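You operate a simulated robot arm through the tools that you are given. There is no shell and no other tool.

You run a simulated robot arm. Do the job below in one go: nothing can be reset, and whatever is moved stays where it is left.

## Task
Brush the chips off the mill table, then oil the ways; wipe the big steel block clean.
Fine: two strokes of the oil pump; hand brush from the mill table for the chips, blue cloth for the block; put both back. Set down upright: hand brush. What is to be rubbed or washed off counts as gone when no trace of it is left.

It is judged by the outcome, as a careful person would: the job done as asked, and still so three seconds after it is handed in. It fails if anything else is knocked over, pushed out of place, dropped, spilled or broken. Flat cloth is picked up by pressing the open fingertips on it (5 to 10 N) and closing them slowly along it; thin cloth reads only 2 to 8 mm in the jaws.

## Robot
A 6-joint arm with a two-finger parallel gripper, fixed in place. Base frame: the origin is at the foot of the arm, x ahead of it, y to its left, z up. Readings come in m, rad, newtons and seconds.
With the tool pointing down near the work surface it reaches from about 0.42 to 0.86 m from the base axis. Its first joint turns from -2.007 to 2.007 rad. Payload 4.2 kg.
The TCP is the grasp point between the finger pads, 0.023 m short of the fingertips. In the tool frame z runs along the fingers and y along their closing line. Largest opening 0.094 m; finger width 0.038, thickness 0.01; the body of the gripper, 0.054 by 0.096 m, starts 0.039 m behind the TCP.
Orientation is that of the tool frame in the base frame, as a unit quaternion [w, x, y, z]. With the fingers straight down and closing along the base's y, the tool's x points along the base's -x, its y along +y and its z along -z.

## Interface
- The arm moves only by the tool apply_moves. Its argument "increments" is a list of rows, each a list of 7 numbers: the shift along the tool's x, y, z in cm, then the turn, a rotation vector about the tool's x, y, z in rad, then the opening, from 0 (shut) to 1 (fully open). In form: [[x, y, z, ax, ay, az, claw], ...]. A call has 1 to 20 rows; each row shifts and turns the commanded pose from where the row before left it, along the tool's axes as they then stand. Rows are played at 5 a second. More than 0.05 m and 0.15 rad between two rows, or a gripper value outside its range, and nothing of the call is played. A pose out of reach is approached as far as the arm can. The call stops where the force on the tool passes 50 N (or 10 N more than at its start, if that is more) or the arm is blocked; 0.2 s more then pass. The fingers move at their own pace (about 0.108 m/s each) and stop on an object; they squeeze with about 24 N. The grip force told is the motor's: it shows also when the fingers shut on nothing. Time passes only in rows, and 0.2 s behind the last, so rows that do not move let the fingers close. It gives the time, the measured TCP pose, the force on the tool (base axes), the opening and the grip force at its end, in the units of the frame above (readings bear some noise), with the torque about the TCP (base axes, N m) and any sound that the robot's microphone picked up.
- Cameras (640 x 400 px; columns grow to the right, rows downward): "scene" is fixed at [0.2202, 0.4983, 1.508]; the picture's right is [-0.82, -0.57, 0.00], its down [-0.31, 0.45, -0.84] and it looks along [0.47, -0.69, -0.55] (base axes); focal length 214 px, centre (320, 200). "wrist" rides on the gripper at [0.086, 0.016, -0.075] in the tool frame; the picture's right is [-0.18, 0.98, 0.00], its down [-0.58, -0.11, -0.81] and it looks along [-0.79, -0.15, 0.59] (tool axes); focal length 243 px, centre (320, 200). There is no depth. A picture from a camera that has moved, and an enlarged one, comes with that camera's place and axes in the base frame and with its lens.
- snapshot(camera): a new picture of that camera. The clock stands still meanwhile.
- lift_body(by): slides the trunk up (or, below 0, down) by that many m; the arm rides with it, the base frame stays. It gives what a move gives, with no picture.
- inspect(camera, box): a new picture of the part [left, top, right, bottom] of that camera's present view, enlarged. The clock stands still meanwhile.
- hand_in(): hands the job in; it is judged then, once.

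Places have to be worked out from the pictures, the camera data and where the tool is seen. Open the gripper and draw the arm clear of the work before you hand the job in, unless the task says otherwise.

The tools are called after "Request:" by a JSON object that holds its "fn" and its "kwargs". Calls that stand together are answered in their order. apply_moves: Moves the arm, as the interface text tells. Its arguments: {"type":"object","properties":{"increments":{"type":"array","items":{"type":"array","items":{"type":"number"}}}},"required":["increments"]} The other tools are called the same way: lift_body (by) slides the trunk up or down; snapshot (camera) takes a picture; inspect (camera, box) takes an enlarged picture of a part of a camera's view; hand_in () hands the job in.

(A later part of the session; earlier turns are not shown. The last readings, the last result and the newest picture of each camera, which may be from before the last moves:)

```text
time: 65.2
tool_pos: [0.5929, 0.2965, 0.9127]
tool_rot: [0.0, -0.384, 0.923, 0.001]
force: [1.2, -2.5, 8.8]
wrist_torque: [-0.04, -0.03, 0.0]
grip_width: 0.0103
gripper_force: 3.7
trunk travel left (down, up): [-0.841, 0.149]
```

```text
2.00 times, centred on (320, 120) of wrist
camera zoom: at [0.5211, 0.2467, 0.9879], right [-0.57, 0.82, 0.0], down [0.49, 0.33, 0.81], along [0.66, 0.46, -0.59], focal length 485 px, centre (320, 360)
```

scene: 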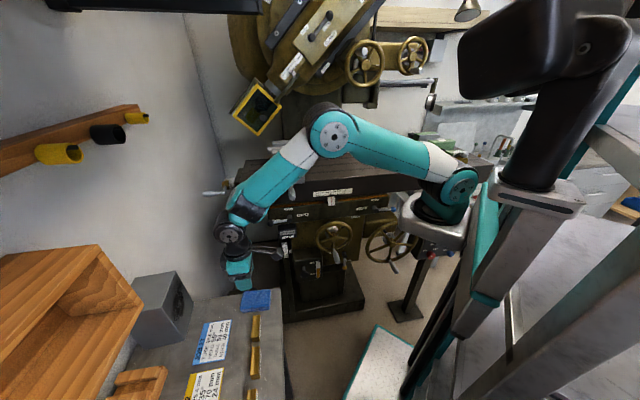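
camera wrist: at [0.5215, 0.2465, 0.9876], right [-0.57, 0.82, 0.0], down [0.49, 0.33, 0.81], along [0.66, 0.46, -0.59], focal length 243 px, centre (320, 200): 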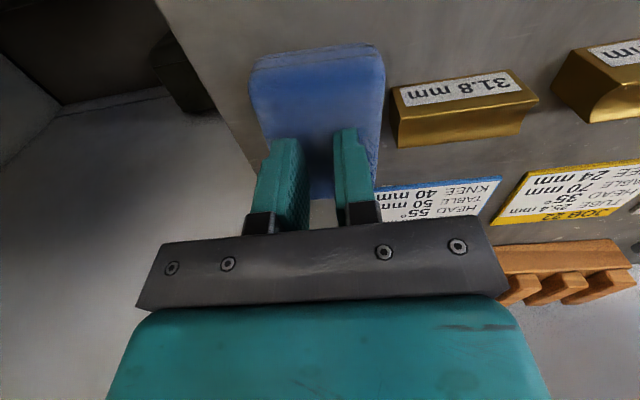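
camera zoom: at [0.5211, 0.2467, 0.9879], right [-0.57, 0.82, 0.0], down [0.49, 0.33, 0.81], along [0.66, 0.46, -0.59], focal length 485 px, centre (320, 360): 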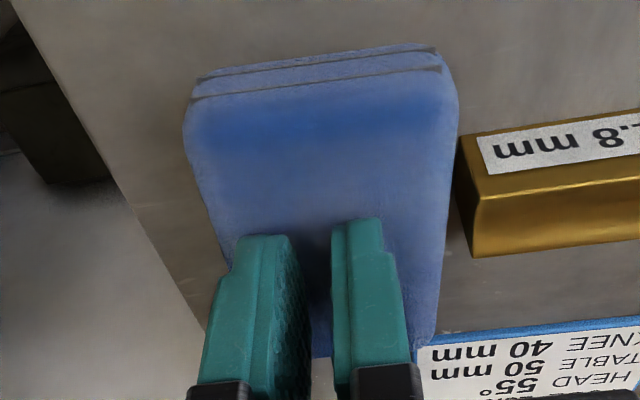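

The force is 8.8 N and the width is 10 mm with 3.7 N of resistance, which is in the right band. I'll finish closing.

Request:
{"fn": "apply_moves", "kwargs": {"increments": [[0, 0, 0, 0, 0, 0, 0.07], [0, 0, 0, 0, 0, 0, 0.06], [0, 0, 0, 0, 0, 0, 0.05], [0, 0, 0, 0, 0, 0, 0.04], [0, 0, 0, 0, 0, 0, 0.03], [0, 0, 0, 0, 0, 0, 0.02], [0, 0, 0, 0, 0, 0, 0], [0, 0, 0, 0, 0, 0, 0]]}}

Request:
{"fn": "snapshot", "kwargs": {"camera": "wrist"}}

```text
time: 67.0
tool_pos: [0.5938, 0.2966, 0.9126]
tool_rot: [0.0, -0.385, 0.923, 0.002]
force: [-0.6, 0.0, 4.4]
wrist_torque: [-0.01, 0.01, 0.01]
grip_width: 0.0
gripper_force: 23.9
trunk travel left (down, up): [-0.841, 0.149]
```

```text
taken
camera wrist: at [0.5212, 0.2469, 0.9879], right [-0.57, 0.82, 0.0], down [0.49, 0.33, 0.81], along [0.66, 0.46, -0.59], focal length 243 px, centre (320, 200)
```

wrist: 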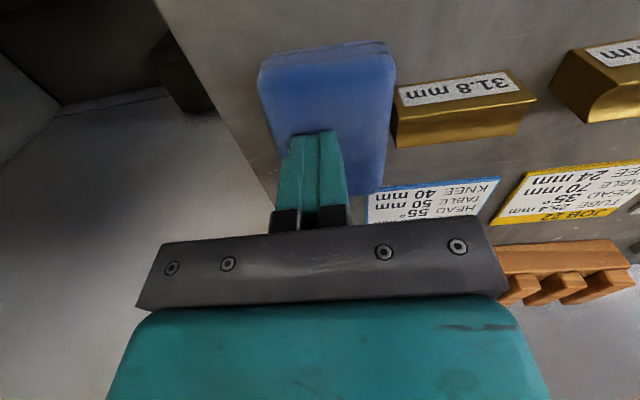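

Again nothing was gripped; the pad slid towards the V-block. It is a folded pad about 1.4 cm thick. I'll press lightly with the closed fingers and drag it about 2.5 cm back to where it lay, clear of the V-block.

Request:
{"fn": "apply_moves", "kwargs": {"increments": [[0, 0, 0.04, 0, 0, 0, 0], [0, 0, 0, 0, 0, 0, 0], [0, -0.5, 0, 0, 0, 0, 0], [0, -0.7, 0, 0, 0, 0, 0], [0, -0.7, 0, 0, 0, 0, 0], [0, -0.7, 0, 0, 0, 0, 0], [0, 0, 0, 0, 0, 0, 0]]}}

Request:
{"fn": "snapshot", "kwargs": {"camera": "wrist"}}

Request:
{"fn": "inspect", "kwargs": {"camera": "scene", "box": [200, 240, 310, 320]}}

```text
time: 68.6
tool_pos: [0.6123, 0.2777, 0.9131]
tool_rot: [0.0, -0.385, 0.923, 0.002]
force: [-3.3, 3.7, 9.5]
wrist_torque: [0.05, 0.08, 0.0]
grip_width: 0.0001
gripper_force: 23.9
trunk travel left (down, up): [-0.841, 0.149]
```

```text
taken
camera wrist: at [0.5397, 0.2285, 0.9878], right [-0.57, 0.82, 0.0], down [0.49, 0.33, 0.81], along [0.66, 0.46, -0.59], focal length 243 px, centre (320, 200)
```

wrist: 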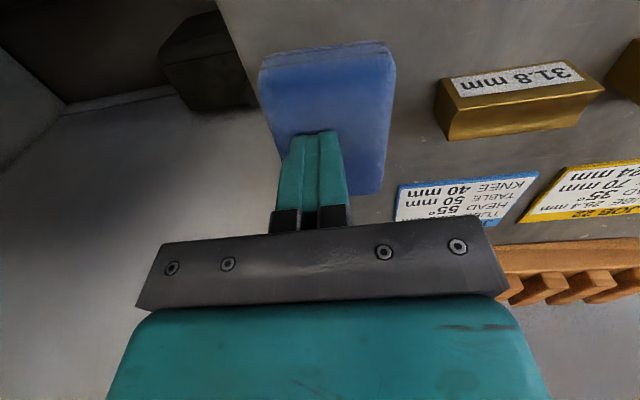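

```text
5.00 times, centred on (255, 280) of scene
camera zoom: at [0.2202, 0.4983, 1.508], right [-0.82, -0.57, 0.0], down [-0.31, 0.45, -0.84], along [0.47, -0.69, -0.55], focal length 1072 px, centre (645, -200)
```

zoom: 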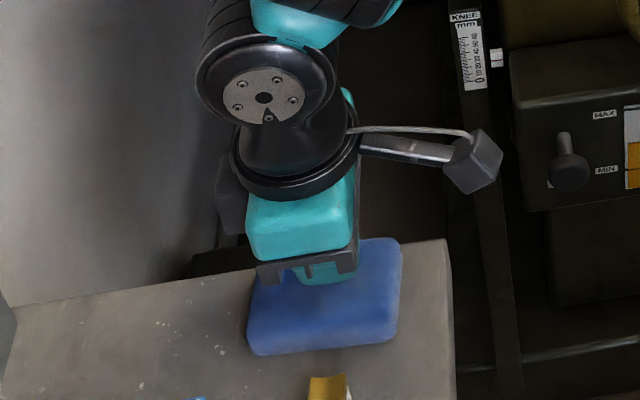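

The cloth followed the drag back to its place. It is a rounded pad about 58 mm wide, so I'll try gripping it by its sides: lift, open to about 78 mm, centre on it, and lower the fingers either side.

Request:
{"fn": "apply_moves", "kwargs": {"increments": [[0, 0, -1, 0, 0, 0, 0], [0, 0, -1, 0, 0, 0, 0.6], [0, 0.7, 0, 0, 0, 0, 0.83], [0, 0, 0, 0, 0, 0, 0.83]]}}

Request:
{"fn": "snapshot", "kwargs": {"camera": "wrist"}}

Request:
{"fn": "inspect", "kwargs": {"camera": "scene", "box": [200, 240, 310, 320]}}

```text
time: 69.6
tool_pos: [0.6076, 0.2831, 0.9325]
tool_rot: [0.0, -0.385, 0.923, 0.001]
force: [-0.1, 0.3, -0.5]
wrist_torque: [0.02, -0.02, -0.02]
grip_width: 0.078
gripper_force: 0.0
trunk travel left (down, up): [-0.841, 0.149]
```

```text
taken
camera wrist: at [0.5349, 0.2336, 1.0074], right [-0.57, 0.82, 0.0], down [0.49, 0.33, 0.81], along [0.66, 0.46, -0.59], focal length 243 px, centre (320, 200)
```

wrist: 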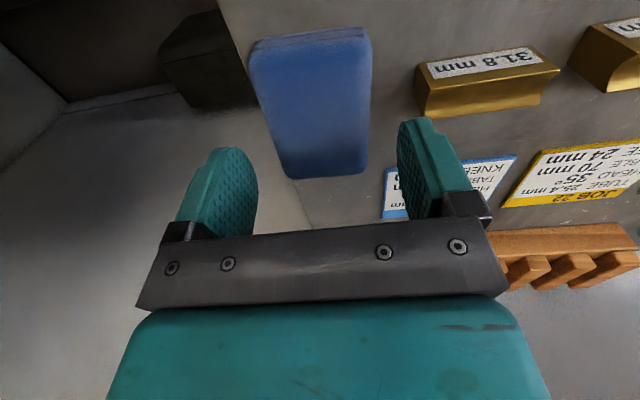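

```text
5.00 times, centred on (255, 280) of scene
camera zoom: at [0.2202, 0.4983, 1.508], right [-0.82, -0.57, 0.0], down [-0.31, 0.45, -0.84], along [0.47, -0.69, -0.55], focal length 1072 px, centre (645, -200)
```

zoom: 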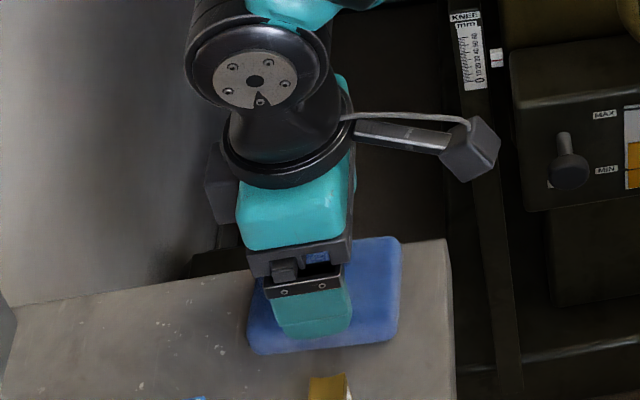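

The pad is centred between the fingers with clearance on both sides, so I'll lower the fingertips past its top along its sides.

Request:
{"fn": "apply_moves", "kwargs": {"increments": [[0, 0, 1.2, 0, 0, 0, 0.83], [0, 0, 1.2, 0, 0, 0, 0.83], [0, 0, 0.4, 0, 0, 0, 0.83], [0, 0, 0, 0, 0, 0, 0.83]]}}

Request:
{"fn": "snapshot", "kwargs": {"camera": "wrist"}}

```text
time: 70.6
tool_pos: [0.6069, 0.2831, 0.9044]
tool_rot: [0.001, -0.384, 0.923, 0.002]
force: [0.1, 0.6, 0.0]
wrist_torque: [0.0, 0.02, -0.02]
grip_width: 0.0777
gripper_force: 0.1
trunk travel left (down, up): [-0.841, 0.149]
```

```text
taken
camera wrist: at [0.5347, 0.2336, 0.9796], right [-0.57, 0.82, 0.0], down [0.49, 0.33, 0.81], along [0.66, 0.46, -0.59], focal length 243 px, centre (320, 200)
```

wrist: 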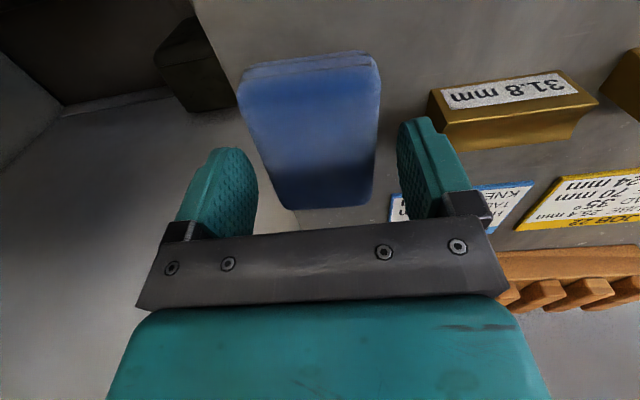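

There is no contact at tip height 0.881, so the sides are reachable. I'll feel for the bench in small steps.

Request:
{"fn": "apply_moves", "kwargs": {"increments": [[0, 0, 0.3, 0, 0, 0, 0.83], [0, 0, 0.2, 0, 0, 0, 0.83], [0, 0, 0, 0, 0, 0, 0.83]]}}

```text
time: 71.4
tool_pos: [0.607, 0.2835, 0.8989]
tool_rot: [-0.001, -0.385, 0.923, 0.002]
force: [0.3, 0.2, -0.5]
wrist_torque: [0.01, 0.01, 0.01]
grip_width: 0.0782
gripper_force: 0.0
trunk travel left (down, up): [-0.841, 0.149]
```

Still free at 0.876, so I'll continue down a little further.

Request:
{"fn": "apply_moves", "kwargs": {"increments": [[0, 0, 0.2, 0, 0, 0, 0.83], [0, 0, 0.2, 0, 0, 0, 0.83], [0, 0, 0, 0, 0, 0, 0.83]]}}

```text
time: 72.2
tool_pos: [0.6077, 0.2834, 0.8944]
tool_rot: [0.001, -0.384, 0.923, 0.002]
force: [0.3, 0.1, 0.4]
wrist_torque: [0.0, 0.01, -0.05]
grip_width: 0.078
gripper_force: 0.0
trunk travel left (down, up): [-0.841, 0.149]
```

The tips are already 18 mm below the pad's top without touching the bench, which is a good side grip. I'll close gently on it.

Request:
{"fn": "apply_moves", "kwargs": {"increments": [[0, 0, 0, 0, 0, 0, 0.75], [0, 0, 0, 0, 0, 0, 0.68], [0, 0, 0, 0, 0, 0, 0.62], [0, 0, 0, 0, 0, 0, 0.56], [0, 0, 0, 0, 0, 0, 0.5], [0, 0, 0, 0, 0, 0, 0.44], [0, 0, 0, 0, 0, 0, 0.4]]}}

Request:
{"fn": "snapshot", "kwargs": {"camera": "wrist"}}

```text
time: 73.8
tool_pos: [0.6067, 0.2834, 0.8968]
tool_rot: [0.0, -0.384, 0.923, 0.002]
force: [-0.1, -0.8, 3.7]
wrist_torque: [-0.04, -0.02, -0.08]
grip_width: 0.0625
gripper_force: 23.7
trunk travel left (down, up): [-0.841, 0.149]
```

```text
taken
camera wrist: at [0.5348, 0.2334, 0.9706], right [-0.57, 0.82, 0.0], down [0.49, 0.33, 0.81], along [0.66, 0.46, -0.59], focal length 243 px, centre (320, 200)
```

wrist: 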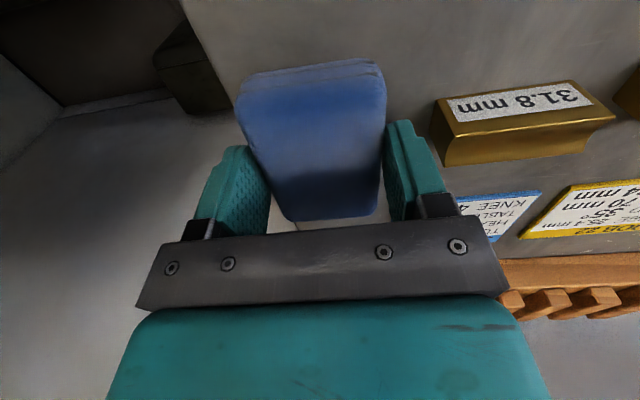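

The pad is held at 62.5 mm with full grip force. I'll lift it a few centimetres and check that it comes along.

Request:
{"fn": "apply_moves", "kwargs": {"increments": [[0, 0, 0, 0, 0, 0, 0], [0, 0, -2, 0, 0, 0, 0], [0, 0, -3, 0, 0, 0, 0], [0, 0, -4, 0, 0, 0, 0], [0, 0, -4, 0, 0, 0, 0]]}}

Request:
{"fn": "snapshot", "kwargs": {"camera": "wrist"}}

Request:
{"fn": "snapshot", "kwargs": {"camera": "scene"}}

Request:
{"fn": "inspect", "kwargs": {"camera": "scene", "box": [180, 210, 300, 310]}}

```text
time: 75.0
tool_pos: [0.6083, 0.2829, 1.0252]
tool_rot: [-0.002, -0.384, 0.923, 0.002]
force: [0.8, -0.2, -0.1]
wrist_torque: [0.02, 0.02, 0.01]
grip_width: 0.0619
gripper_force: 24.0
trunk travel left (down, up): [-0.841, 0.149]
```

```text
taken
camera wrist: at [0.5357, 0.2327, 1.0999], right [-0.57, 0.82, 0.0], down [0.49, 0.33, 0.81], along [0.66, 0.46, -0.59], focal length 243 px, centre (320, 200)
```

wrist: 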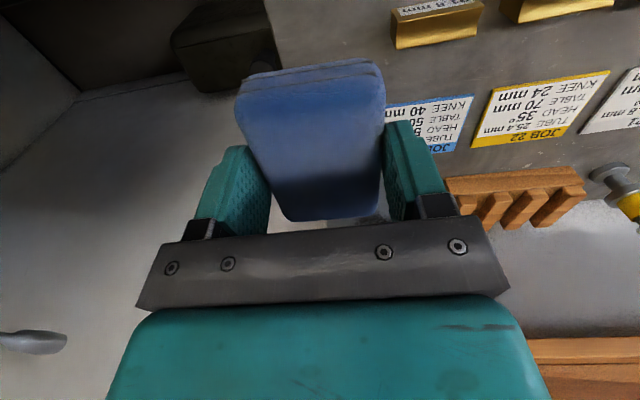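

```text
taken
```

scene: 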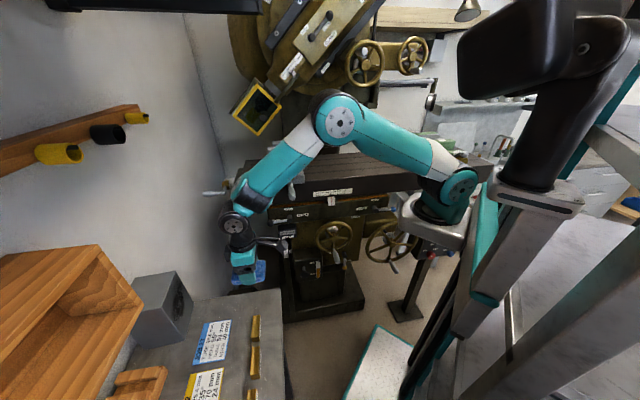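

```text
4.00 times, centred on (240, 260) of scene
camera zoom: at [0.2202, 0.4983, 1.508], right [-0.82, -0.57, 0.0], down [-0.31, 0.45, -0.84], along [0.47, -0.69, -0.55], focal length 858 px, centre (640, -40)
```

zoom: 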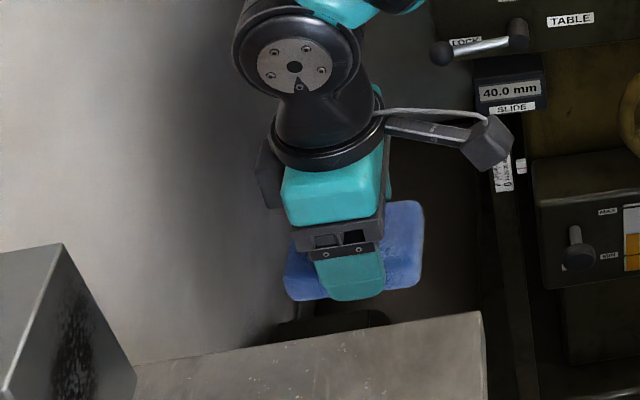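

The pad came up with the gripper and sticks out about 2 cm past the fingertips and about 4 cm ahead of the grip centre. Before wiping I want a better fix on the block, so I'll rise, turn the wrist a little and look at its dirty face.

Request:
{"fn": "apply_moves", "kwargs": {"increments": [[0, 0, -4, 0, 0, 0.1, 0], [0, 0, -4, 0, 0, 0.1, 0], [0, 0, -4, 0, 0, 0.1, 0], [0, 0, -4, 0, 0, 0.1, 0], [0, 0, -4, 0, 0, 0.1, 0], [0, 0, 0, 0, 0, 0.1, 0]]}}

Request:
{"fn": "snapshot", "kwargs": {"camera": "wrist"}}

Request:
{"fn": "inspect", "kwargs": {"camera": "scene", "box": [110, 250, 230, 360]}}

```text
time: 76.4
tool_pos: [0.6072, 0.2815, 1.2254]
tool_rot: [-0.001, -0.093, 0.996, 0.002]
force: [-0.4, 0.1, 0.1]
wrist_torque: [0.02, -0.01, 0.0]
grip_width: 0.0617
gripper_force: 24.2
trunk travel left (down, up): [-0.841, 0.149]
```

```text
taken
camera wrist: at [0.5196, 0.2823, 1.3009], right [0.0, 1.0, 0.0], down [0.59, 0.0, 0.81], along [0.81, 0.0, -0.59], focal length 243 px, centre (320, 200)
```

wrist: 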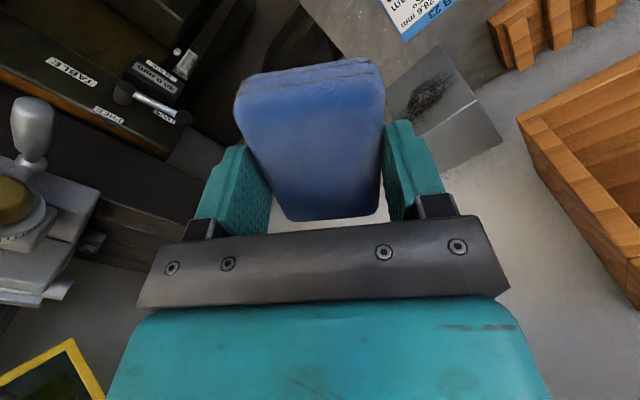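

```text
3.64 times, centred on (170, 305) of scene
camera zoom: at [0.2202, 0.4983, 1.508], right [-0.82, -0.57, 0.0], down [-0.31, 0.45, -0.84], along [0.47, -0.69, -0.55], focal length 780 px, centre (866, -182)
```

zoom: 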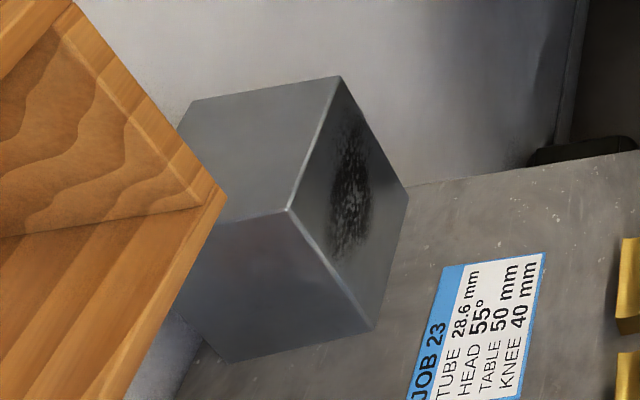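

The block's dirty face is in view beside the gripper, so I'll enlarge it for measuring.

Request:
{"fn": "inspect", "kwargs": {"camera": "wrist", "box": [370, 20, 530, 180]}}

```text
2.50 times, centred on (450, 100) of wrist
camera zoom: at [0.5196, 0.2823, 1.3009], right [0.0, 1.0, 0.0], down [0.59, 0.0, 0.81], along [0.81, 0.0, -0.59], focal length 606 px, centre (-5, 450)
```

zoom: 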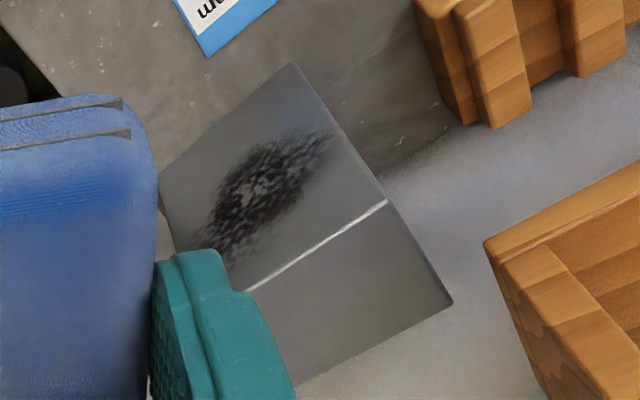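

The dirty face runs from (0.691, 0.477) to (0.767, 0.404), z 0.852 to 1.017, with the smear over z of about 0.89 to 0.97 across its whole width. I'll turn back square to it and lower the pad 4 cm in front of the face.

Request:
{"fn": "apply_moves", "kwargs": {"increments": [[0, 0, 0, 0, 0, -0.102, 0], [0, 0, 0, 0, 0, -0.102, 0], [0, 0, 0, 0, 0, -0.102, 0], [0, 0, 0, 0, 0, -0.102, 0], [0, 0, 0, 0, 0, -0.102, 0], [0, 0, 0, 0, 0, -0.102, 0], [-3.7, 0.8, 0, 0, 0, 0, 0], [-3.7, 0.8, 0, 0, 0, 0, 0], [-3.7, 0.8, 0, 0, 0, 0, 0], [0, 0, 4.5, 0, 0, 0, 0], [0, 0, 4.5, 0, 0, 0, 0], [0, 0, 4.5, 0, 0, 0, 0], [0, 0, 4.5, 0, 0, 0, 0], [0, 0, 4.5, 0, 0, 0, 0], [0, 0, 4.5, 0, 0, 0, 0]]}}

Request:
{"fn": "snapshot", "kwargs": {"camera": "wrist"}}

Request:
{"fn": "inspect", "kwargs": {"camera": "scene", "box": [110, 210, 270, 350]}}

```text
time: 79.6
tool_pos: [0.6738, 0.3834, 0.9673]
tool_rot: [0.001, -0.39, 0.921, 0.002]
force: [0.3, 0.6, 0.4]
wrist_torque: [0.01, 0.0, -0.01]
grip_width: 0.0613
gripper_force: 24.2
out of reach, approached as far as the arm can: row 9, 13, 15
trunk travel left (down, up): [-0.841, 0.149]
```

```text
taken
camera wrist: at [0.6014, 0.3333, 1.0417], right [-0.58, 0.82, 0.0], down [0.48, 0.34, 0.81], along [0.66, 0.47, -0.59], focal length 243 px, centre (320, 200)
```

wrist: 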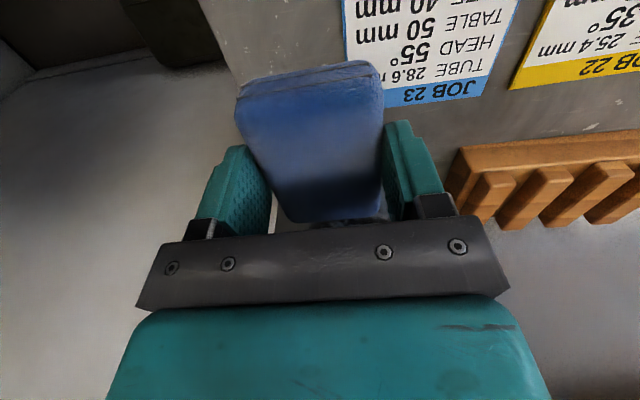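

```text
2.86 times, centred on (190, 280) of scene
camera zoom: at [0.2202, 0.4983, 1.508], right [-0.82, -0.57, 0.0], down [-0.31, 0.45, -0.84], along [0.47, -0.69, -0.55], focal length 613 px, centre (691, -29)
```

zoom: 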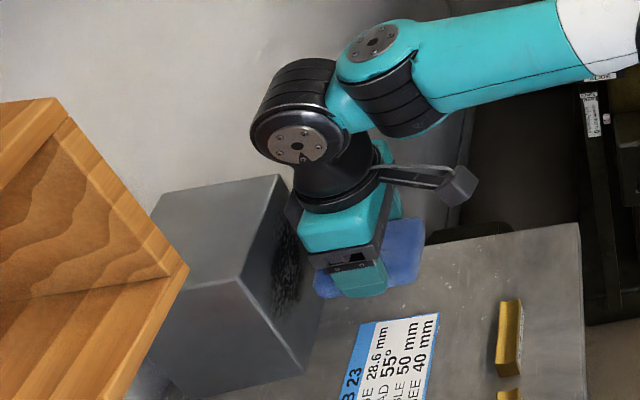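

Some rows were reported out of reach, though the pad hangs about 4 cm in front of the face. I'll look at the whole arm to see whether it is stretched out.

Request:
{"fn": "snapshot", "kwargs": {"camera": "scene"}}

```text
taken
```

scene: 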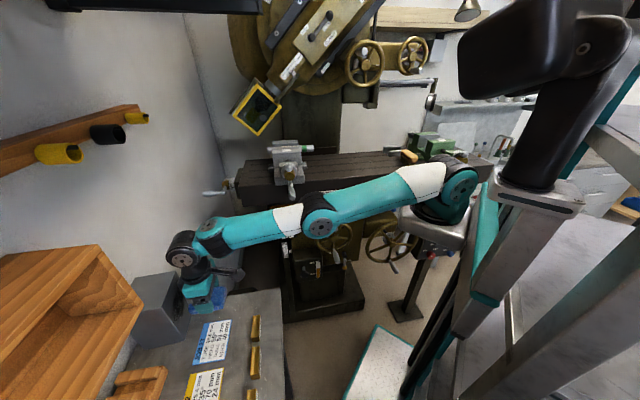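

The arm is at full stretch with the tool vertical, so I'll back off 3 cm and tilt the fingers 15° forward. That moves the wrist back and lets the pad's lower front edge reach the face.

Request:
{"fn": "apply_moves", "kwargs": {"increments": [[3, 0, 0, 0, 0, 0, 0], [0, 0, 0, 0, -0.131, 0, 0], [0, 0, 0, 0, -0.131, 0, 0], [-0.966, 0, 0.259, 0, 0, 0, 0], [-0.966, 0, 0.259, 0, 0, 0, 0], [-0.966, 0, 0.259, 0, 0, 0, 0], [0, 0, 0, 0, 0, 0, 0]]}}

Request:
{"fn": "inspect", "kwargs": {"camera": "scene", "box": [110, 230, 250, 350]}}

```text
time: 81.2
tool_pos: [0.6834, 0.3968, 0.961]
tool_rot: [0.096, -0.387, 0.916, 0.043]
force: [-0.4, -0.5, 0.0]
wrist_torque: [-0.03, 0.0, -0.02]
grip_width: 0.0611
gripper_force: 23.9
out of reach, approached as far as the arm can: row 1, 2
trunk travel left (down, up): [-0.841, 0.149]
```

```text
3.33 times, centred on (180, 290) of scene
camera zoom: at [0.2202, 0.4983, 1.508], right [-0.82, -0.57, 0.0], down [-0.31, 0.45, -0.84], along [0.47, -0.69, -0.55], focal length 715 px, centre (787, -100)
```

zoom: 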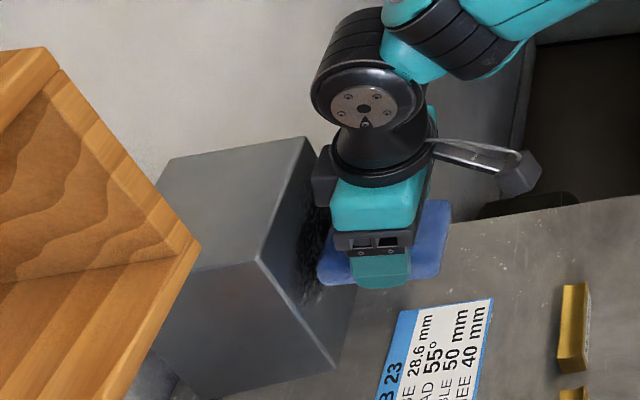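

The TCP is at a = 0.764 with about 12° of tilt. I see a dark box on the front of the hand near the block's top edge, so I'll enlarge that before pushing on.

Request:
{"fn": "inspect", "kwargs": {"camera": "scene", "box": [160, 240, 240, 300]}}

Request:
{"fn": "snapshot", "kwargs": {"camera": "wrist"}}

```text
6.67 times, centred on (200, 270) of scene
camera zoom: at [0.2202, 0.4983, 1.508], right [-0.82, -0.57, 0.0], down [-0.31, 0.45, -0.84], along [0.47, -0.69, -0.55], focal length 1430 px, centre (1120, -267)
```

zoom: 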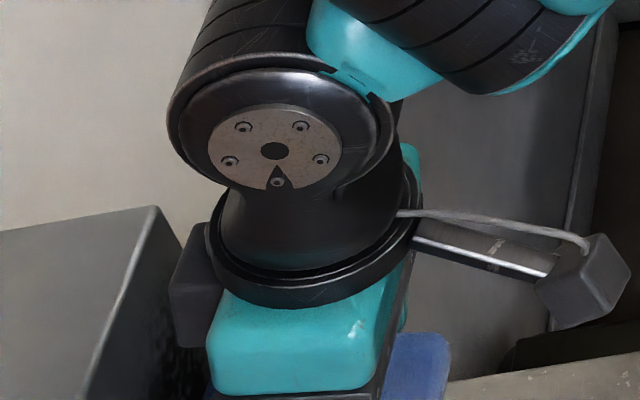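

```text
taken
camera wrist: at [0.6027, 0.3359, 1.0176], right [-0.58, 0.81, 0.04], down [0.36, 0.21, 0.91], along [0.73, 0.54, -0.41], focal length 243 px, centre (320, 200)
```

wrist: 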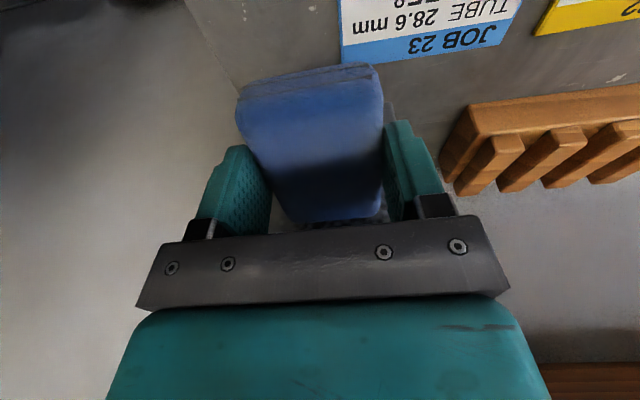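

That dark box sits about 66 mm up the hand and protrudes about 39 mm, so with 12° of tilt it stays about 2.5 cm clear of the face. I'll advance in 4 mm steps to touch the face with the pad.

Request:
{"fn": "apply_moves", "kwargs": {"increments": [[-0.39, 0, 0.083, 0, 0, 0, 0], [-0.39, 0, 0.083, 0, 0, 0, 0], [-0.39, 0, 0.083, 0, 0, 0, 0]]}}

```text
time: 82.0
tool_pos: [0.686, 0.3995, 0.9578]
tool_rot: [0.087, -0.39, 0.916, 0.039]
force: [-11.2, -15.2, 1.1]
wrist_torque: [-0.25, 0.3, 0.42]
grip_width: 0.0612
gripper_force: 24.0
trunk travel left (down, up): [-0.841, 0.149]
stopped in row 3: the force on the tool passed its limit at 56 N (the readings are from after the stop); the commanded pose is now the measured one
```

Contact came a little earlier than expected. I'll ease back 1 mm and check that the block has not shifted.

Request:
{"fn": "apply_moves", "kwargs": {"increments": [[0.1, 0, -0.02, 0, 0, 0, 0], [0, 0, 0, 0, 0, 0, 0]]}}

Request:
{"fn": "inspect", "kwargs": {"camera": "scene", "box": [110, 250, 230, 360]}}

```text
time: 82.6
tool_pos: [0.6864, 0.4007, 0.9586]
tool_rot: [0.087, -0.39, 0.916, 0.04]
force: [-10.7, -12.5, -5.6]
wrist_torque: [-0.68, 0.33, 0.49]
grip_width: 0.0609
gripper_force: 24.0
trunk travel left (down, up): [-0.841, 0.149]
```

```text
3.64 times, centred on (170, 305) of scene
camera zoom: at [0.2202, 0.4983, 1.508], right [-0.82, -0.57, 0.0], down [-0.31, 0.45, -0.84], along [0.47, -0.69, -0.55], focal length 780 px, centre (866, -182)
```

zoom: 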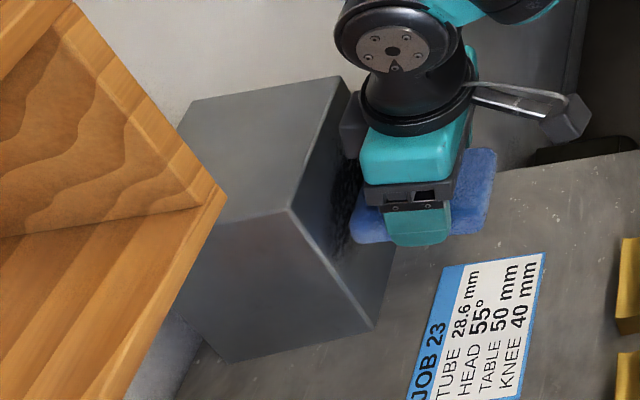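

The block has not moved. I'll ease off slightly and wipe sideways at this height: 2.4 cm one way, 4.8 cm back, then return.

Request:
{"fn": "apply_moves", "kwargs": {"increments": [[0.04, 0, -0.01, 0, 0, 0, 0], [0, -0.8, 0, 0, 0, 0, 0], [0, -0.8, 0, 0, 0, 0, 0], [0, -0.8, 0, 0, 0, 0, 0], [0, 0.8, 0, 0, 0, 0, 0], [0, 0.8, 0, 0, 0, 0, 0], [0, 0.8, 0, 0, 0, 0, 0], [0, 0.8, 0, 0, 0, 0, 0], [0, 0.8, 0, 0, 0, 0, 0], [0, 0.8, 0, 0, 0, 0, 0]]}}

Request:
{"fn": "inspect", "kwargs": {"camera": "scene", "box": [110, 250, 230, 360]}}

```text
time: 84.8
tool_pos: [0.6688, 0.4153, 0.9592]
tool_rot: [0.088, -0.389, 0.916, 0.04]
force: [-10.2, -25.1, -0.4]
wrist_torque: [-0.64, 0.25, 0.24]
grip_width: 0.0612
gripper_force: 24.0
trunk travel left (down, up): [-0.841, 0.149]
```

```text
3.64 times, centred on (170, 305) of scene
camera zoom: at [0.2202, 0.4983, 1.508], right [-0.82, -0.57, 0.0], down [-0.31, 0.45, -0.84], along [0.47, -0.69, -0.55], focal length 780 px, centre (866, -182)
```

zoom: 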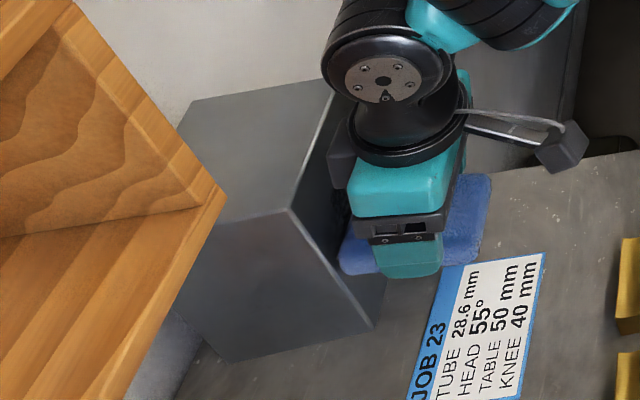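

The normal force grew to about 25 N towards this side. I'll retract 3 cm to see how the smear responded.

Request:
{"fn": "apply_moves", "kwargs": {"increments": [[1.5, 0, -0.3, 0, 0, 0, 0], [3, 0, -0.6, 0, 0, 0, 0], [3, 0, -0.6, 0, 0, 0, 0]]}}

Request:
{"fn": "inspect", "kwargs": {"camera": "scene", "box": [110, 250, 230, 360]}}

Request:
{"fn": "snapshot", "kwargs": {"camera": "wrist"}}

```text
time: 85.6
tool_pos: [0.6188, 0.3603, 0.9606]
tool_rot: [0.09, -0.388, 0.916, 0.041]
force: [-0.3, 0.4, -1.2]
wrist_torque: [-0.01, 0.02, -0.01]
grip_width: 0.061
gripper_force: 23.9
trunk travel left (down, up): [-0.841, 0.149]
```

```text
3.64 times, centred on (170, 305) of scene
camera zoom: at [0.2202, 0.4983, 1.508], right [-0.82, -0.57, 0.0], down [-0.31, 0.45, -0.84], along [0.47, -0.69, -0.55], focal length 780 px, centre (866, -182)
```

zoom: 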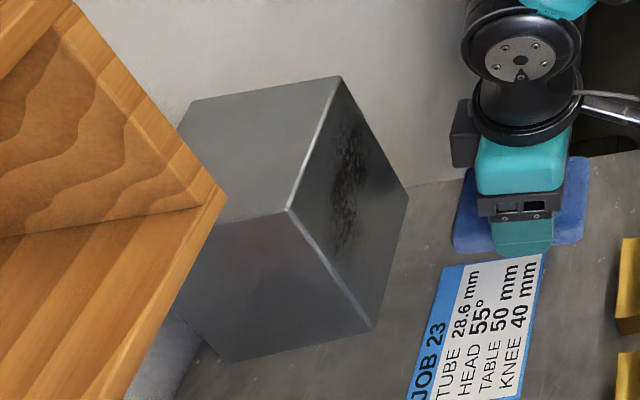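

```text
taken
camera wrist: at [0.5367, 0.3018, 1.0171], right [-0.58, 0.81, 0.04], down [0.37, 0.22, 0.9], along [0.72, 0.54, -0.43], focal length 243 px, centre (320, 200)
```

wrist: 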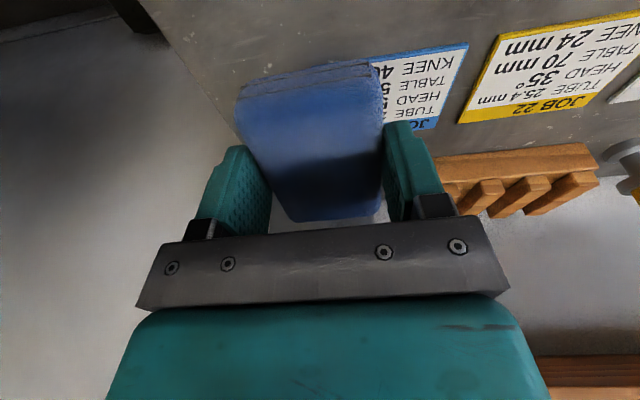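

The smear is clearly lighter after that wipe, so the method works. I'll enlarge it to see which part remains.

Request:
{"fn": "inspect", "kwargs": {"camera": "scene", "box": [160, 265, 200, 330]}}

```text
6.15 times, centred on (180, 298) of scene
camera zoom: at [0.2202, 0.4983, 1.508], right [-0.82, -0.57, 0.0], down [-0.31, 0.45, -0.84], along [0.47, -0.69, -0.55], focal length 1320 px, centre (1182, -400)
```

zoom: 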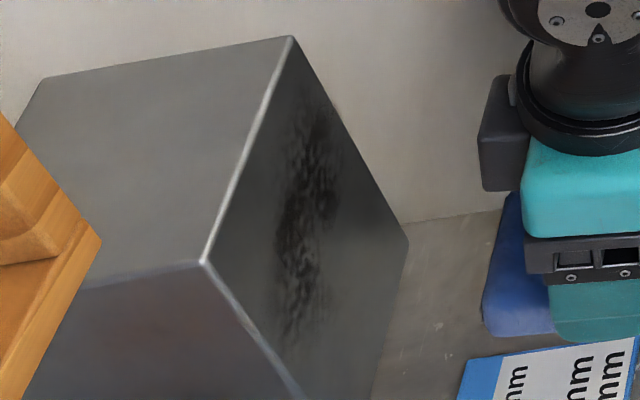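

The remaining smear runs diagonally over z of about 0.90 to 0.98, and the torque showed only one side of the pad was bearing. I'll correct the yaw by about 3° so the pad is flush, drop to the low end of the smear, and come up to the face carefully.

Request:
{"fn": "apply_moves", "kwargs": {"increments": [[0.71, 0, 3.53, 0, 0, -0.05, 0], [-3.14, -0.7, 0.63, 0, 0, 0, 0], [-3.0, -0.7, 0.6, 0, 0, 0, 0], [-0.5, 0, 0.1, 0, 0, 0, 0], [0, 0, 0, 0, 0, 0, 0]]}}

```text
time: 86.8
tool_pos: [0.6716, 0.404, 0.9237]
tool_rot: [0.09, -0.411, 0.906, 0.038]
force: [0.1, 0.6, -0.4]
wrist_torque: [0.03, 0.0, -0.04]
grip_width: 0.0608
gripper_force: 24.2
trunk travel left (down, up): [-0.841, 0.149]
```

No contact yet at a = 0.761, so I'll step in 2 mm at a time.

Request:
{"fn": "apply_moves", "kwargs": {"increments": [[-0.2, 0, 0.04, 0, 0, 0, 0], [-0.2, 0, 0.04, 0, 0, 0, 0], [0, 0, 0, 0, 0, 0, 0]]}}

```text
time: 87.6
tool_pos: [0.6754, 0.407, 0.9235]
tool_rot: [0.091, -0.411, 0.906, 0.038]
force: [0.4, 0.0, -0.5]
wrist_torque: [-0.02, 0.02, 0.0]
grip_width: 0.0612
gripper_force: 23.6
trunk travel left (down, up): [-0.841, 0.149]
```

Request:
{"fn": "apply_moves", "kwargs": {"increments": [[-0.15, 0, 0.03, 0, 0, 0, 0], [-0.15, 0, 0.03, 0, 0, 0, 0], [0, 0, 0, 0, 0, 0, 0]]}}

```text
time: 88.4
tool_pos: [0.6767, 0.4089, 0.9233]
tool_rot: [0.09, -0.412, 0.906, 0.039]
force: [-4.4, -5.2, 1.1]
wrist_torque: [-0.07, 0.07, -0.19]
grip_width: 0.0608
gripper_force: 24.2
trunk travel left (down, up): [-0.841, 0.149]
```

There is light contact at 7 N, now bearing on the other side, so I'll take back 1° of yaw and stroke upward along the face.

Request:
{"fn": "apply_moves", "kwargs": {"increments": [[-0.03, 0, 0.01, 0, 0, 0.02, 0], [-0.236, 0, -1.177, 0, 0, 0, 0], [-0.236, 0, -1.177, 0, 0, 0, 0], [-0.236, 0, -1.177, 0, 0, 0, 0], [-0.236, 0, -1.177, 0, 0, 0, 0], [-0.236, 0, -1.177, 0, 0, 0, 0], [-0.236, 0, -1.177, 0, 0, 0, 0], [-0.236, 0, -1.177, 0, 0, 0, 0]]}}

```text
time: 90.2
tool_pos: [0.6777, 0.408, 1.0093]
tool_rot: [0.089, -0.403, 0.91, 0.039]
force: [-6.6, -6.4, -3.6]
wrist_torque: [-0.3, 0.29, 0.19]
grip_width: 0.0612
gripper_force: 24.1
trunk travel left (down, up): [-0.841, 0.149]
```

The normal force is about 9 N. I'll continue with a zigzag: 2 cm sideways, down the face, 2 cm sideways, and up again.

Request:
{"fn": "apply_moves", "kwargs": {"increments": [[0, -1, 0, 0, 0, 0, 0], [0, -1, 0, 0, 0, 0, 0], [0.236, 0, 1.177, 0, 0, 0, 0], [0.236, 0, 1.177, 0, 0, 0, 0], [0.236, 0, 1.177, 0, 0, 0, 0], [0.236, 0, 1.177, 0, 0, 0, 0], [0.236, 0, 1.177, 0, 0, 0, 0], [0.236, 0, 1.177, 0, 0, 0, 0], [0.236, 0, 1.177, 0, 0, 0, 0]]}}

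```text
time: 92.2
tool_pos: [0.6918, 0.3957, 0.9218]
tool_rot: [0.09, -0.404, 0.91, 0.039]
force: [-2.8, -2.5, -0.3]
wrist_torque: [-0.05, 0.04, 0.09]
grip_width: 0.0609
gripper_force: 23.9
trunk travel left (down, up): [-0.841, 0.149]
```

The force has dropped to 4 N, so I'll press about 0.7 mm more, shift another 2 cm and stroke upward.

Request:
{"fn": "apply_moves", "kwargs": {"increments": [[-0.07, 0, 0.015, 0, 0, 0, 0], [0, -1, 0, 0, 0, 0, 0], [0, -1, 0, 0, 0, 0, 0], [-0.236, 0, -1.177, 0, 0, 0, 0], [-0.236, 0, -1.177, 0, 0, 0, 0], [-0.236, 0, -1.177, 0, 0, 0, 0], [-0.236, 0, -1.177, 0, 0, 0, 0], [-0.236, 0, -1.177, 0, 0, 0, 0], [-0.236, 0, -1.177, 0, 0, 0, 0], [-0.236, 0, -1.177, 0, 0, 0, 0]]}}

Request:
{"fn": "inspect", "kwargs": {"camera": "scene", "box": [160, 265, 200, 330]}}

```text
time: 94.4
tool_pos: [0.7058, 0.3808, 1.0089]
tool_rot: [0.089, -0.403, 0.91, 0.04]
force: [-9.2, -10.2, -4.6]
wrist_torque: [-0.46, 0.4, 0.12]
grip_width: 0.0607
gripper_force: 24.8
trunk travel left (down, up): [-0.841, 0.149]
```

```text
6.15 times, centred on (180, 298) of scene
camera zoom: at [0.2202, 0.4983, 1.508], right [-0.82, -0.57, 0.0], down [-0.31, 0.45, -0.84], along [0.47, -0.69, -0.55], focal length 1320 px, centre (1182, -400)
```

zoom: 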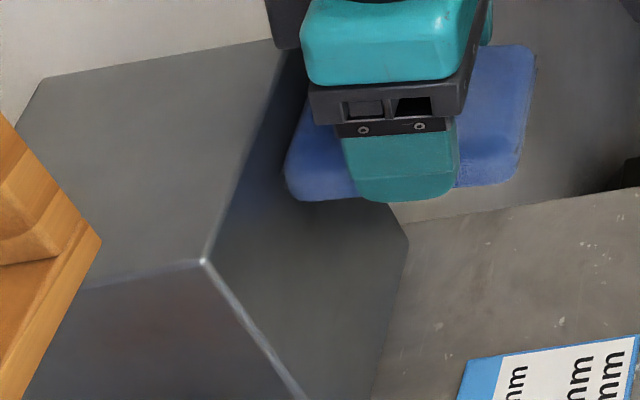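

The visible part of the face looks clean. I'll retract to see the whole face.

Request:
{"fn": "apply_moves", "kwargs": {"increments": [[1.5, 0, -0.3, 0, 0, 0, 0], [3, 0, -0.6, 0, 0, 0, 0], [3, 0, -0.6, 0, 0, 0, 0], [3, 0, -0.6, 0, 0, 0, 0]]}}

Request:
{"fn": "inspect", "kwargs": {"camera": "scene", "box": [160, 265, 200, 330]}}

Request:
{"fn": "snapshot", "kwargs": {"camera": "wrist"}}

```text
time: 95.4
tool_pos: [0.6354, 0.3032, 1.0087]
tool_rot: [0.091, -0.402, 0.91, 0.039]
force: [0.2, 0.3, -1.0]
wrist_torque: [-0.01, 0.02, -0.01]
grip_width: 0.0609
gripper_force: 24.2
trunk travel left (down, up): [-0.841, 0.149]
```

```text
6.15 times, centred on (180, 298) of scene
camera zoom: at [0.2202, 0.4983, 1.508], right [-0.82, -0.57, 0.0], down [-0.31, 0.45, -0.84], along [0.47, -0.69, -0.55], focal length 1320 px, centre (1182, -400)
```

zoom: 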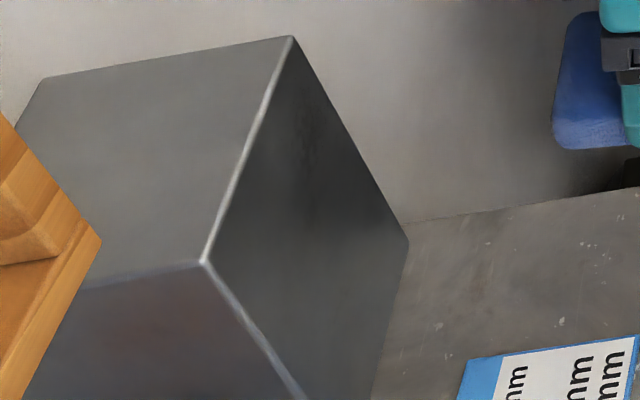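

```text
taken
camera wrist: at [0.5558, 0.2413, 1.0653], right [-0.61, 0.79, 0.04], down [0.36, 0.23, 0.9], along [0.71, 0.56, -0.42], focal length 243 px, centre (320, 200)
```

wrist: 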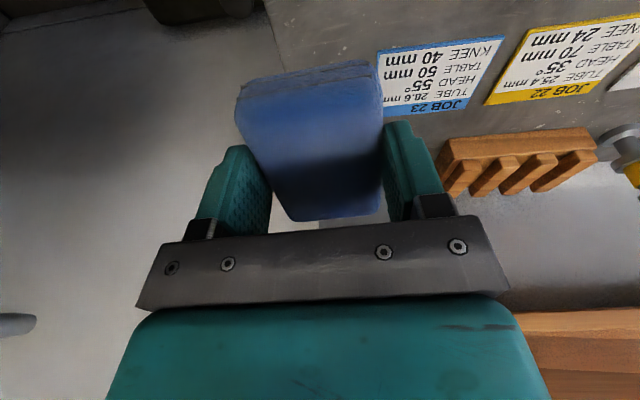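

Only a very faint trace seems left near the upper far corner. I'll enlarge further to be sure.

Request:
{"fn": "inspect", "kwargs": {"camera": "scene", "box": [168, 268, 198, 300]}}

Request:
{"fn": "inspect", "kwargs": {"camera": "scene", "box": [164, 290, 198, 328]}}

```text
12.50 times, centred on (183, 284) of scene
camera zoom: at [0.2202, 0.4983, 1.508], right [-0.82, -0.57, 0.0], down [-0.31, 0.45, -0.84], along [0.47, -0.69, -0.55], focal length 2681 px, centre (2032, -850)
```

zoom: 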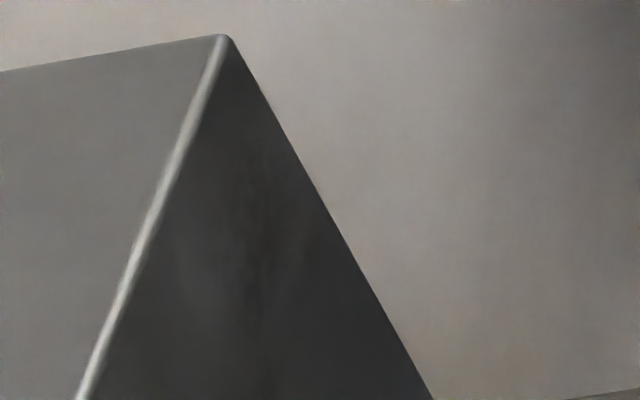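

```text
10.53 times, centred on (181, 309) of scene
camera zoom: at [0.2202, 0.4983, 1.508], right [-0.82, -0.57, 0.0], down [-0.31, 0.45, -0.84], along [0.47, -0.69, -0.55], focal length 2258 px, centre (1783, -947)
```

zoom: 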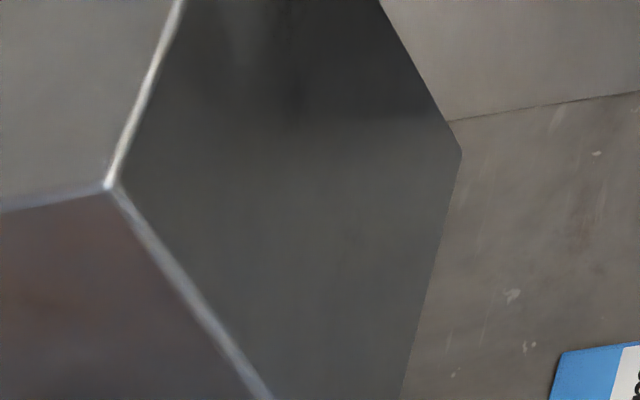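

There may still be a faint mottling in the upper far area. I'll wipe again there, returning to the same contact pose shifted 6 mm towards that edge, then zigzag over the whole face once more.

Request:
{"fn": "apply_moves", "kwargs": {"increments": [[-3, -0.6, 0.6, 0, 0, 0, 0], [-3, 0, 0.6, 0, 0, 0, 0], [-3, 0, 0.6, 0, 0, 0, 0], [-1.2, 0, 0.24, 0, 0, 0, 0], [-0.2, 0, 0.04, 0, 0, 0, 0], [0, 0, 0, 0, 0, 0, 0]]}}

```text
time: 96.8
tool_pos: [0.7116, 0.3774, 1.0089]
tool_rot: [0.09, -0.402, 0.91, 0.039]
force: [-2.7, -4.4, -0.4]
wrist_torque: [-0.09, 0.1, 0.16]
grip_width: 0.0609
gripper_force: 23.8
trunk travel left (down, up): [-0.841, 0.149]
```

Contact is at 5 N. I'll press about 0.6 mm more and stroke down the far strip, then shift 1.5 cm and stroke up.

Request:
{"fn": "apply_moves", "kwargs": {"increments": [[-0.06, 0, 0.012, 0, 0, 0, 0], [0.236, 0, 1.177, 0, 0, 0, 0], [0.236, 0, 1.177, 0, 0, 0, 0], [0.236, 0, 1.177, 0, 0, 0, 0], [0.236, 0, 1.177, 0, 0, 0, 0], [0.236, 0, 1.177, 0, 0, 0, 0], [0.236, 0, 1.177, 0, 0, 0, 0], [0.236, 0, 1.177, 0, 0, 0, 0], [-0.03, 0.8, 0, 0, 0, 0, 0], [0, 0.7, 0, 0, 0, 0, 0], [-0.236, 0, -1.177, 0, 0, 0, 0], [-0.236, 0, -1.177, 0, 0, 0, 0], [-0.236, 0, -1.177, 0, 0, 0, 0], [-0.236, 0, -1.177, 0, 0, 0, 0], [-0.236, 0, -1.177, 0, 0, 0, 0], [-0.236, 0, -1.177, 0, 0, 0, 0], [-0.236, 0, -1.177, 0, 0, 0, 0]]}}

```text
time: 100.4
tool_pos: [0.6988, 0.3901, 1.0084]
tool_rot: [0.09, -0.403, 0.91, 0.04]
force: [-10.9, -12.4, -5.7]
wrist_torque: [-0.53, 0.53, 0.19]
grip_width: 0.0609
gripper_force: 23.6
trunk travel left (down, up): [-0.841, 0.149]
```

The normal force is 16 N, so I'll ease off a touch and do two more strips towards the near edge.

Request:
{"fn": "apply_moves", "kwargs": {"increments": [[0.04, 0.8, 0, 0, 0, 0, 0], [0.02, 0.7, 0, 0, 0, 0, 0], [0.236, 0, 1.177, 0, 0, 0, 0], [0.236, 0, 1.177, 0, 0, 0, 0], [0.236, 0, 1.177, 0, 0, 0, 0], [0.236, 0, 1.177, 0, 0, 0, 0], [0.236, 0, 1.177, 0, 0, 0, 0], [0.236, 0, 1.177, 0, 0, 0, 0], [0.236, 0, 1.177, 0, 0, 0, 0], [0.0, 0.8, 0, 0, 0, 0, 0], [0.0, 0.8, 0, 0, 0, 0, 0], [-0.236, 0, -1.177, 0, 0, 0, 0], [-0.236, 0, -1.177, 0, 0, 0, 0], [-0.236, 0, -1.177, 0, 0, 0, 0], [-0.236, 0, -1.177, 0, 0, 0, 0], [-0.236, 0, -1.177, 0, 0, 0, 0], [-0.236, 0, -1.177, 0, 0, 0, 0], [-0.236, 0, -1.177, 0, 0, 0, 0]]}}

```text
time: 104.2
tool_pos: [0.6769, 0.4099, 1.0079]
tool_rot: [0.09, -0.404, 0.91, 0.04]
force: [-4.4, -4.2, -1.2]
wrist_torque: [-0.19, 0.14, 0.12]
grip_width: 0.061
gripper_force: 24.1
trunk travel left (down, up): [-0.841, 0.149]
```

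Next I'll add horizontal strokes over the upper part, where the faint trace was.

Request:
{"fn": "apply_moves", "kwargs": {"increments": [[-0.29, 0, -1.17, 0, 0, 0, 0], [0, -0.9, 0, 0, 0, 0, 0], [0, -0.9, 0, 0, 0, 0, 0], [0, -0.9, 0, 0, 0, 0, 0], [0, -0.9, 0, 0, 0, 0, 0], [0, -0.9, 0, 0, 0, 0, 0], [0.3, 0, 1.5, 0, 0, 0, 0], [0, 0.9, 0, 0, 0, 0, 0], [0, 0.9, 0, 0, 0, 0, 0], [0, 0.9, 0, 0, 0, 0, 0], [0, 0.9, 0, 0, 0, 0, 0], [0, 0.9, 0, 0, 0, 0, 0], [0.3, 0, 1.5, 0, 0, 0, 0], [0, -0.9, 0, 0, 0, 0, 0], [0, -0.9, 0, 0, 0, 0, 0], [0, -0.9, 0, 0, 0, 0, 0], [0, -0.9, 0, 0, 0, 0, 0], [0, -0.9, 0, 0, 0, 0, 0]]}}

Request:
{"fn": "apply_moves", "kwargs": {"increments": [[1.5, 0, -0.3, 0, 0, 0, 0], [3, 0, -0.6, 0, 0, 0, 0], [3, 0, -0.6, 0, 0, 0, 0], [3, 0, -0.6, 0, 0, 0, 0]]}}

Request:
{"fn": "inspect", "kwargs": {"camera": "scene", "box": [160, 265, 200, 330]}}

Request:
{"fn": "inspect", "kwargs": {"camera": "scene", "box": [168, 268, 198, 300]}}

```text
time: 108.0
tool_pos: [0.7115, 0.3789, 0.9912]
tool_rot: [0.089, -0.403, 0.91, 0.038]
force: [-8.4, -5.4, -0.9]
wrist_torque: [-0.18, 0.2, 0.27]
grip_width: 0.0611
gripper_force: 23.9
trunk travel left (down, up): [-0.841, 0.149]
```

```text
time: 109.0
tool_pos: [0.6405, 0.3006, 0.9896]
tool_rot: [0.09, -0.402, 0.91, 0.04]
force: [0.1, 0.2, 0.0]
wrist_torque: [-0.02, 0.02, 0.01]
grip_width: 0.0609
gripper_force: 24.3
trunk travel left (down, up): [-0.841, 0.149]
```

```text
6.15 times, centred on (180, 298) of scene
camera zoom: at [0.2202, 0.4983, 1.508], right [-0.82, -0.57, 0.0], down [-0.31, 0.45, -0.84], along [0.47, -0.69, -0.55], focal length 1320 px, centre (1182, -400)
```

zoom: 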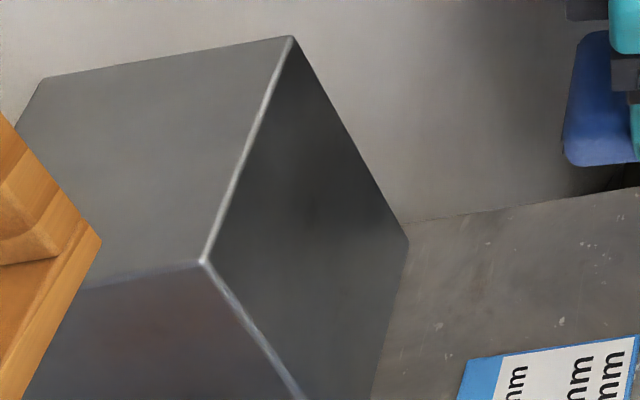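

```text
12.50 times, centred on (183, 284) of scene
camera zoom: at [0.2202, 0.4983, 1.508], right [-0.82, -0.57, 0.0], down [-0.31, 0.45, -0.84], along [0.47, -0.69, -0.55], focal length 2681 px, centre (2032, -850)
```

zoom: 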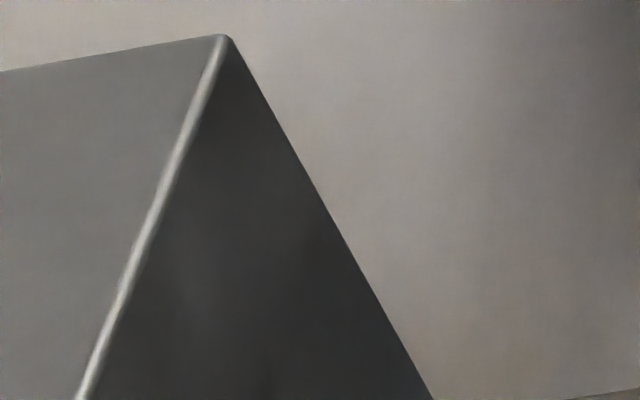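

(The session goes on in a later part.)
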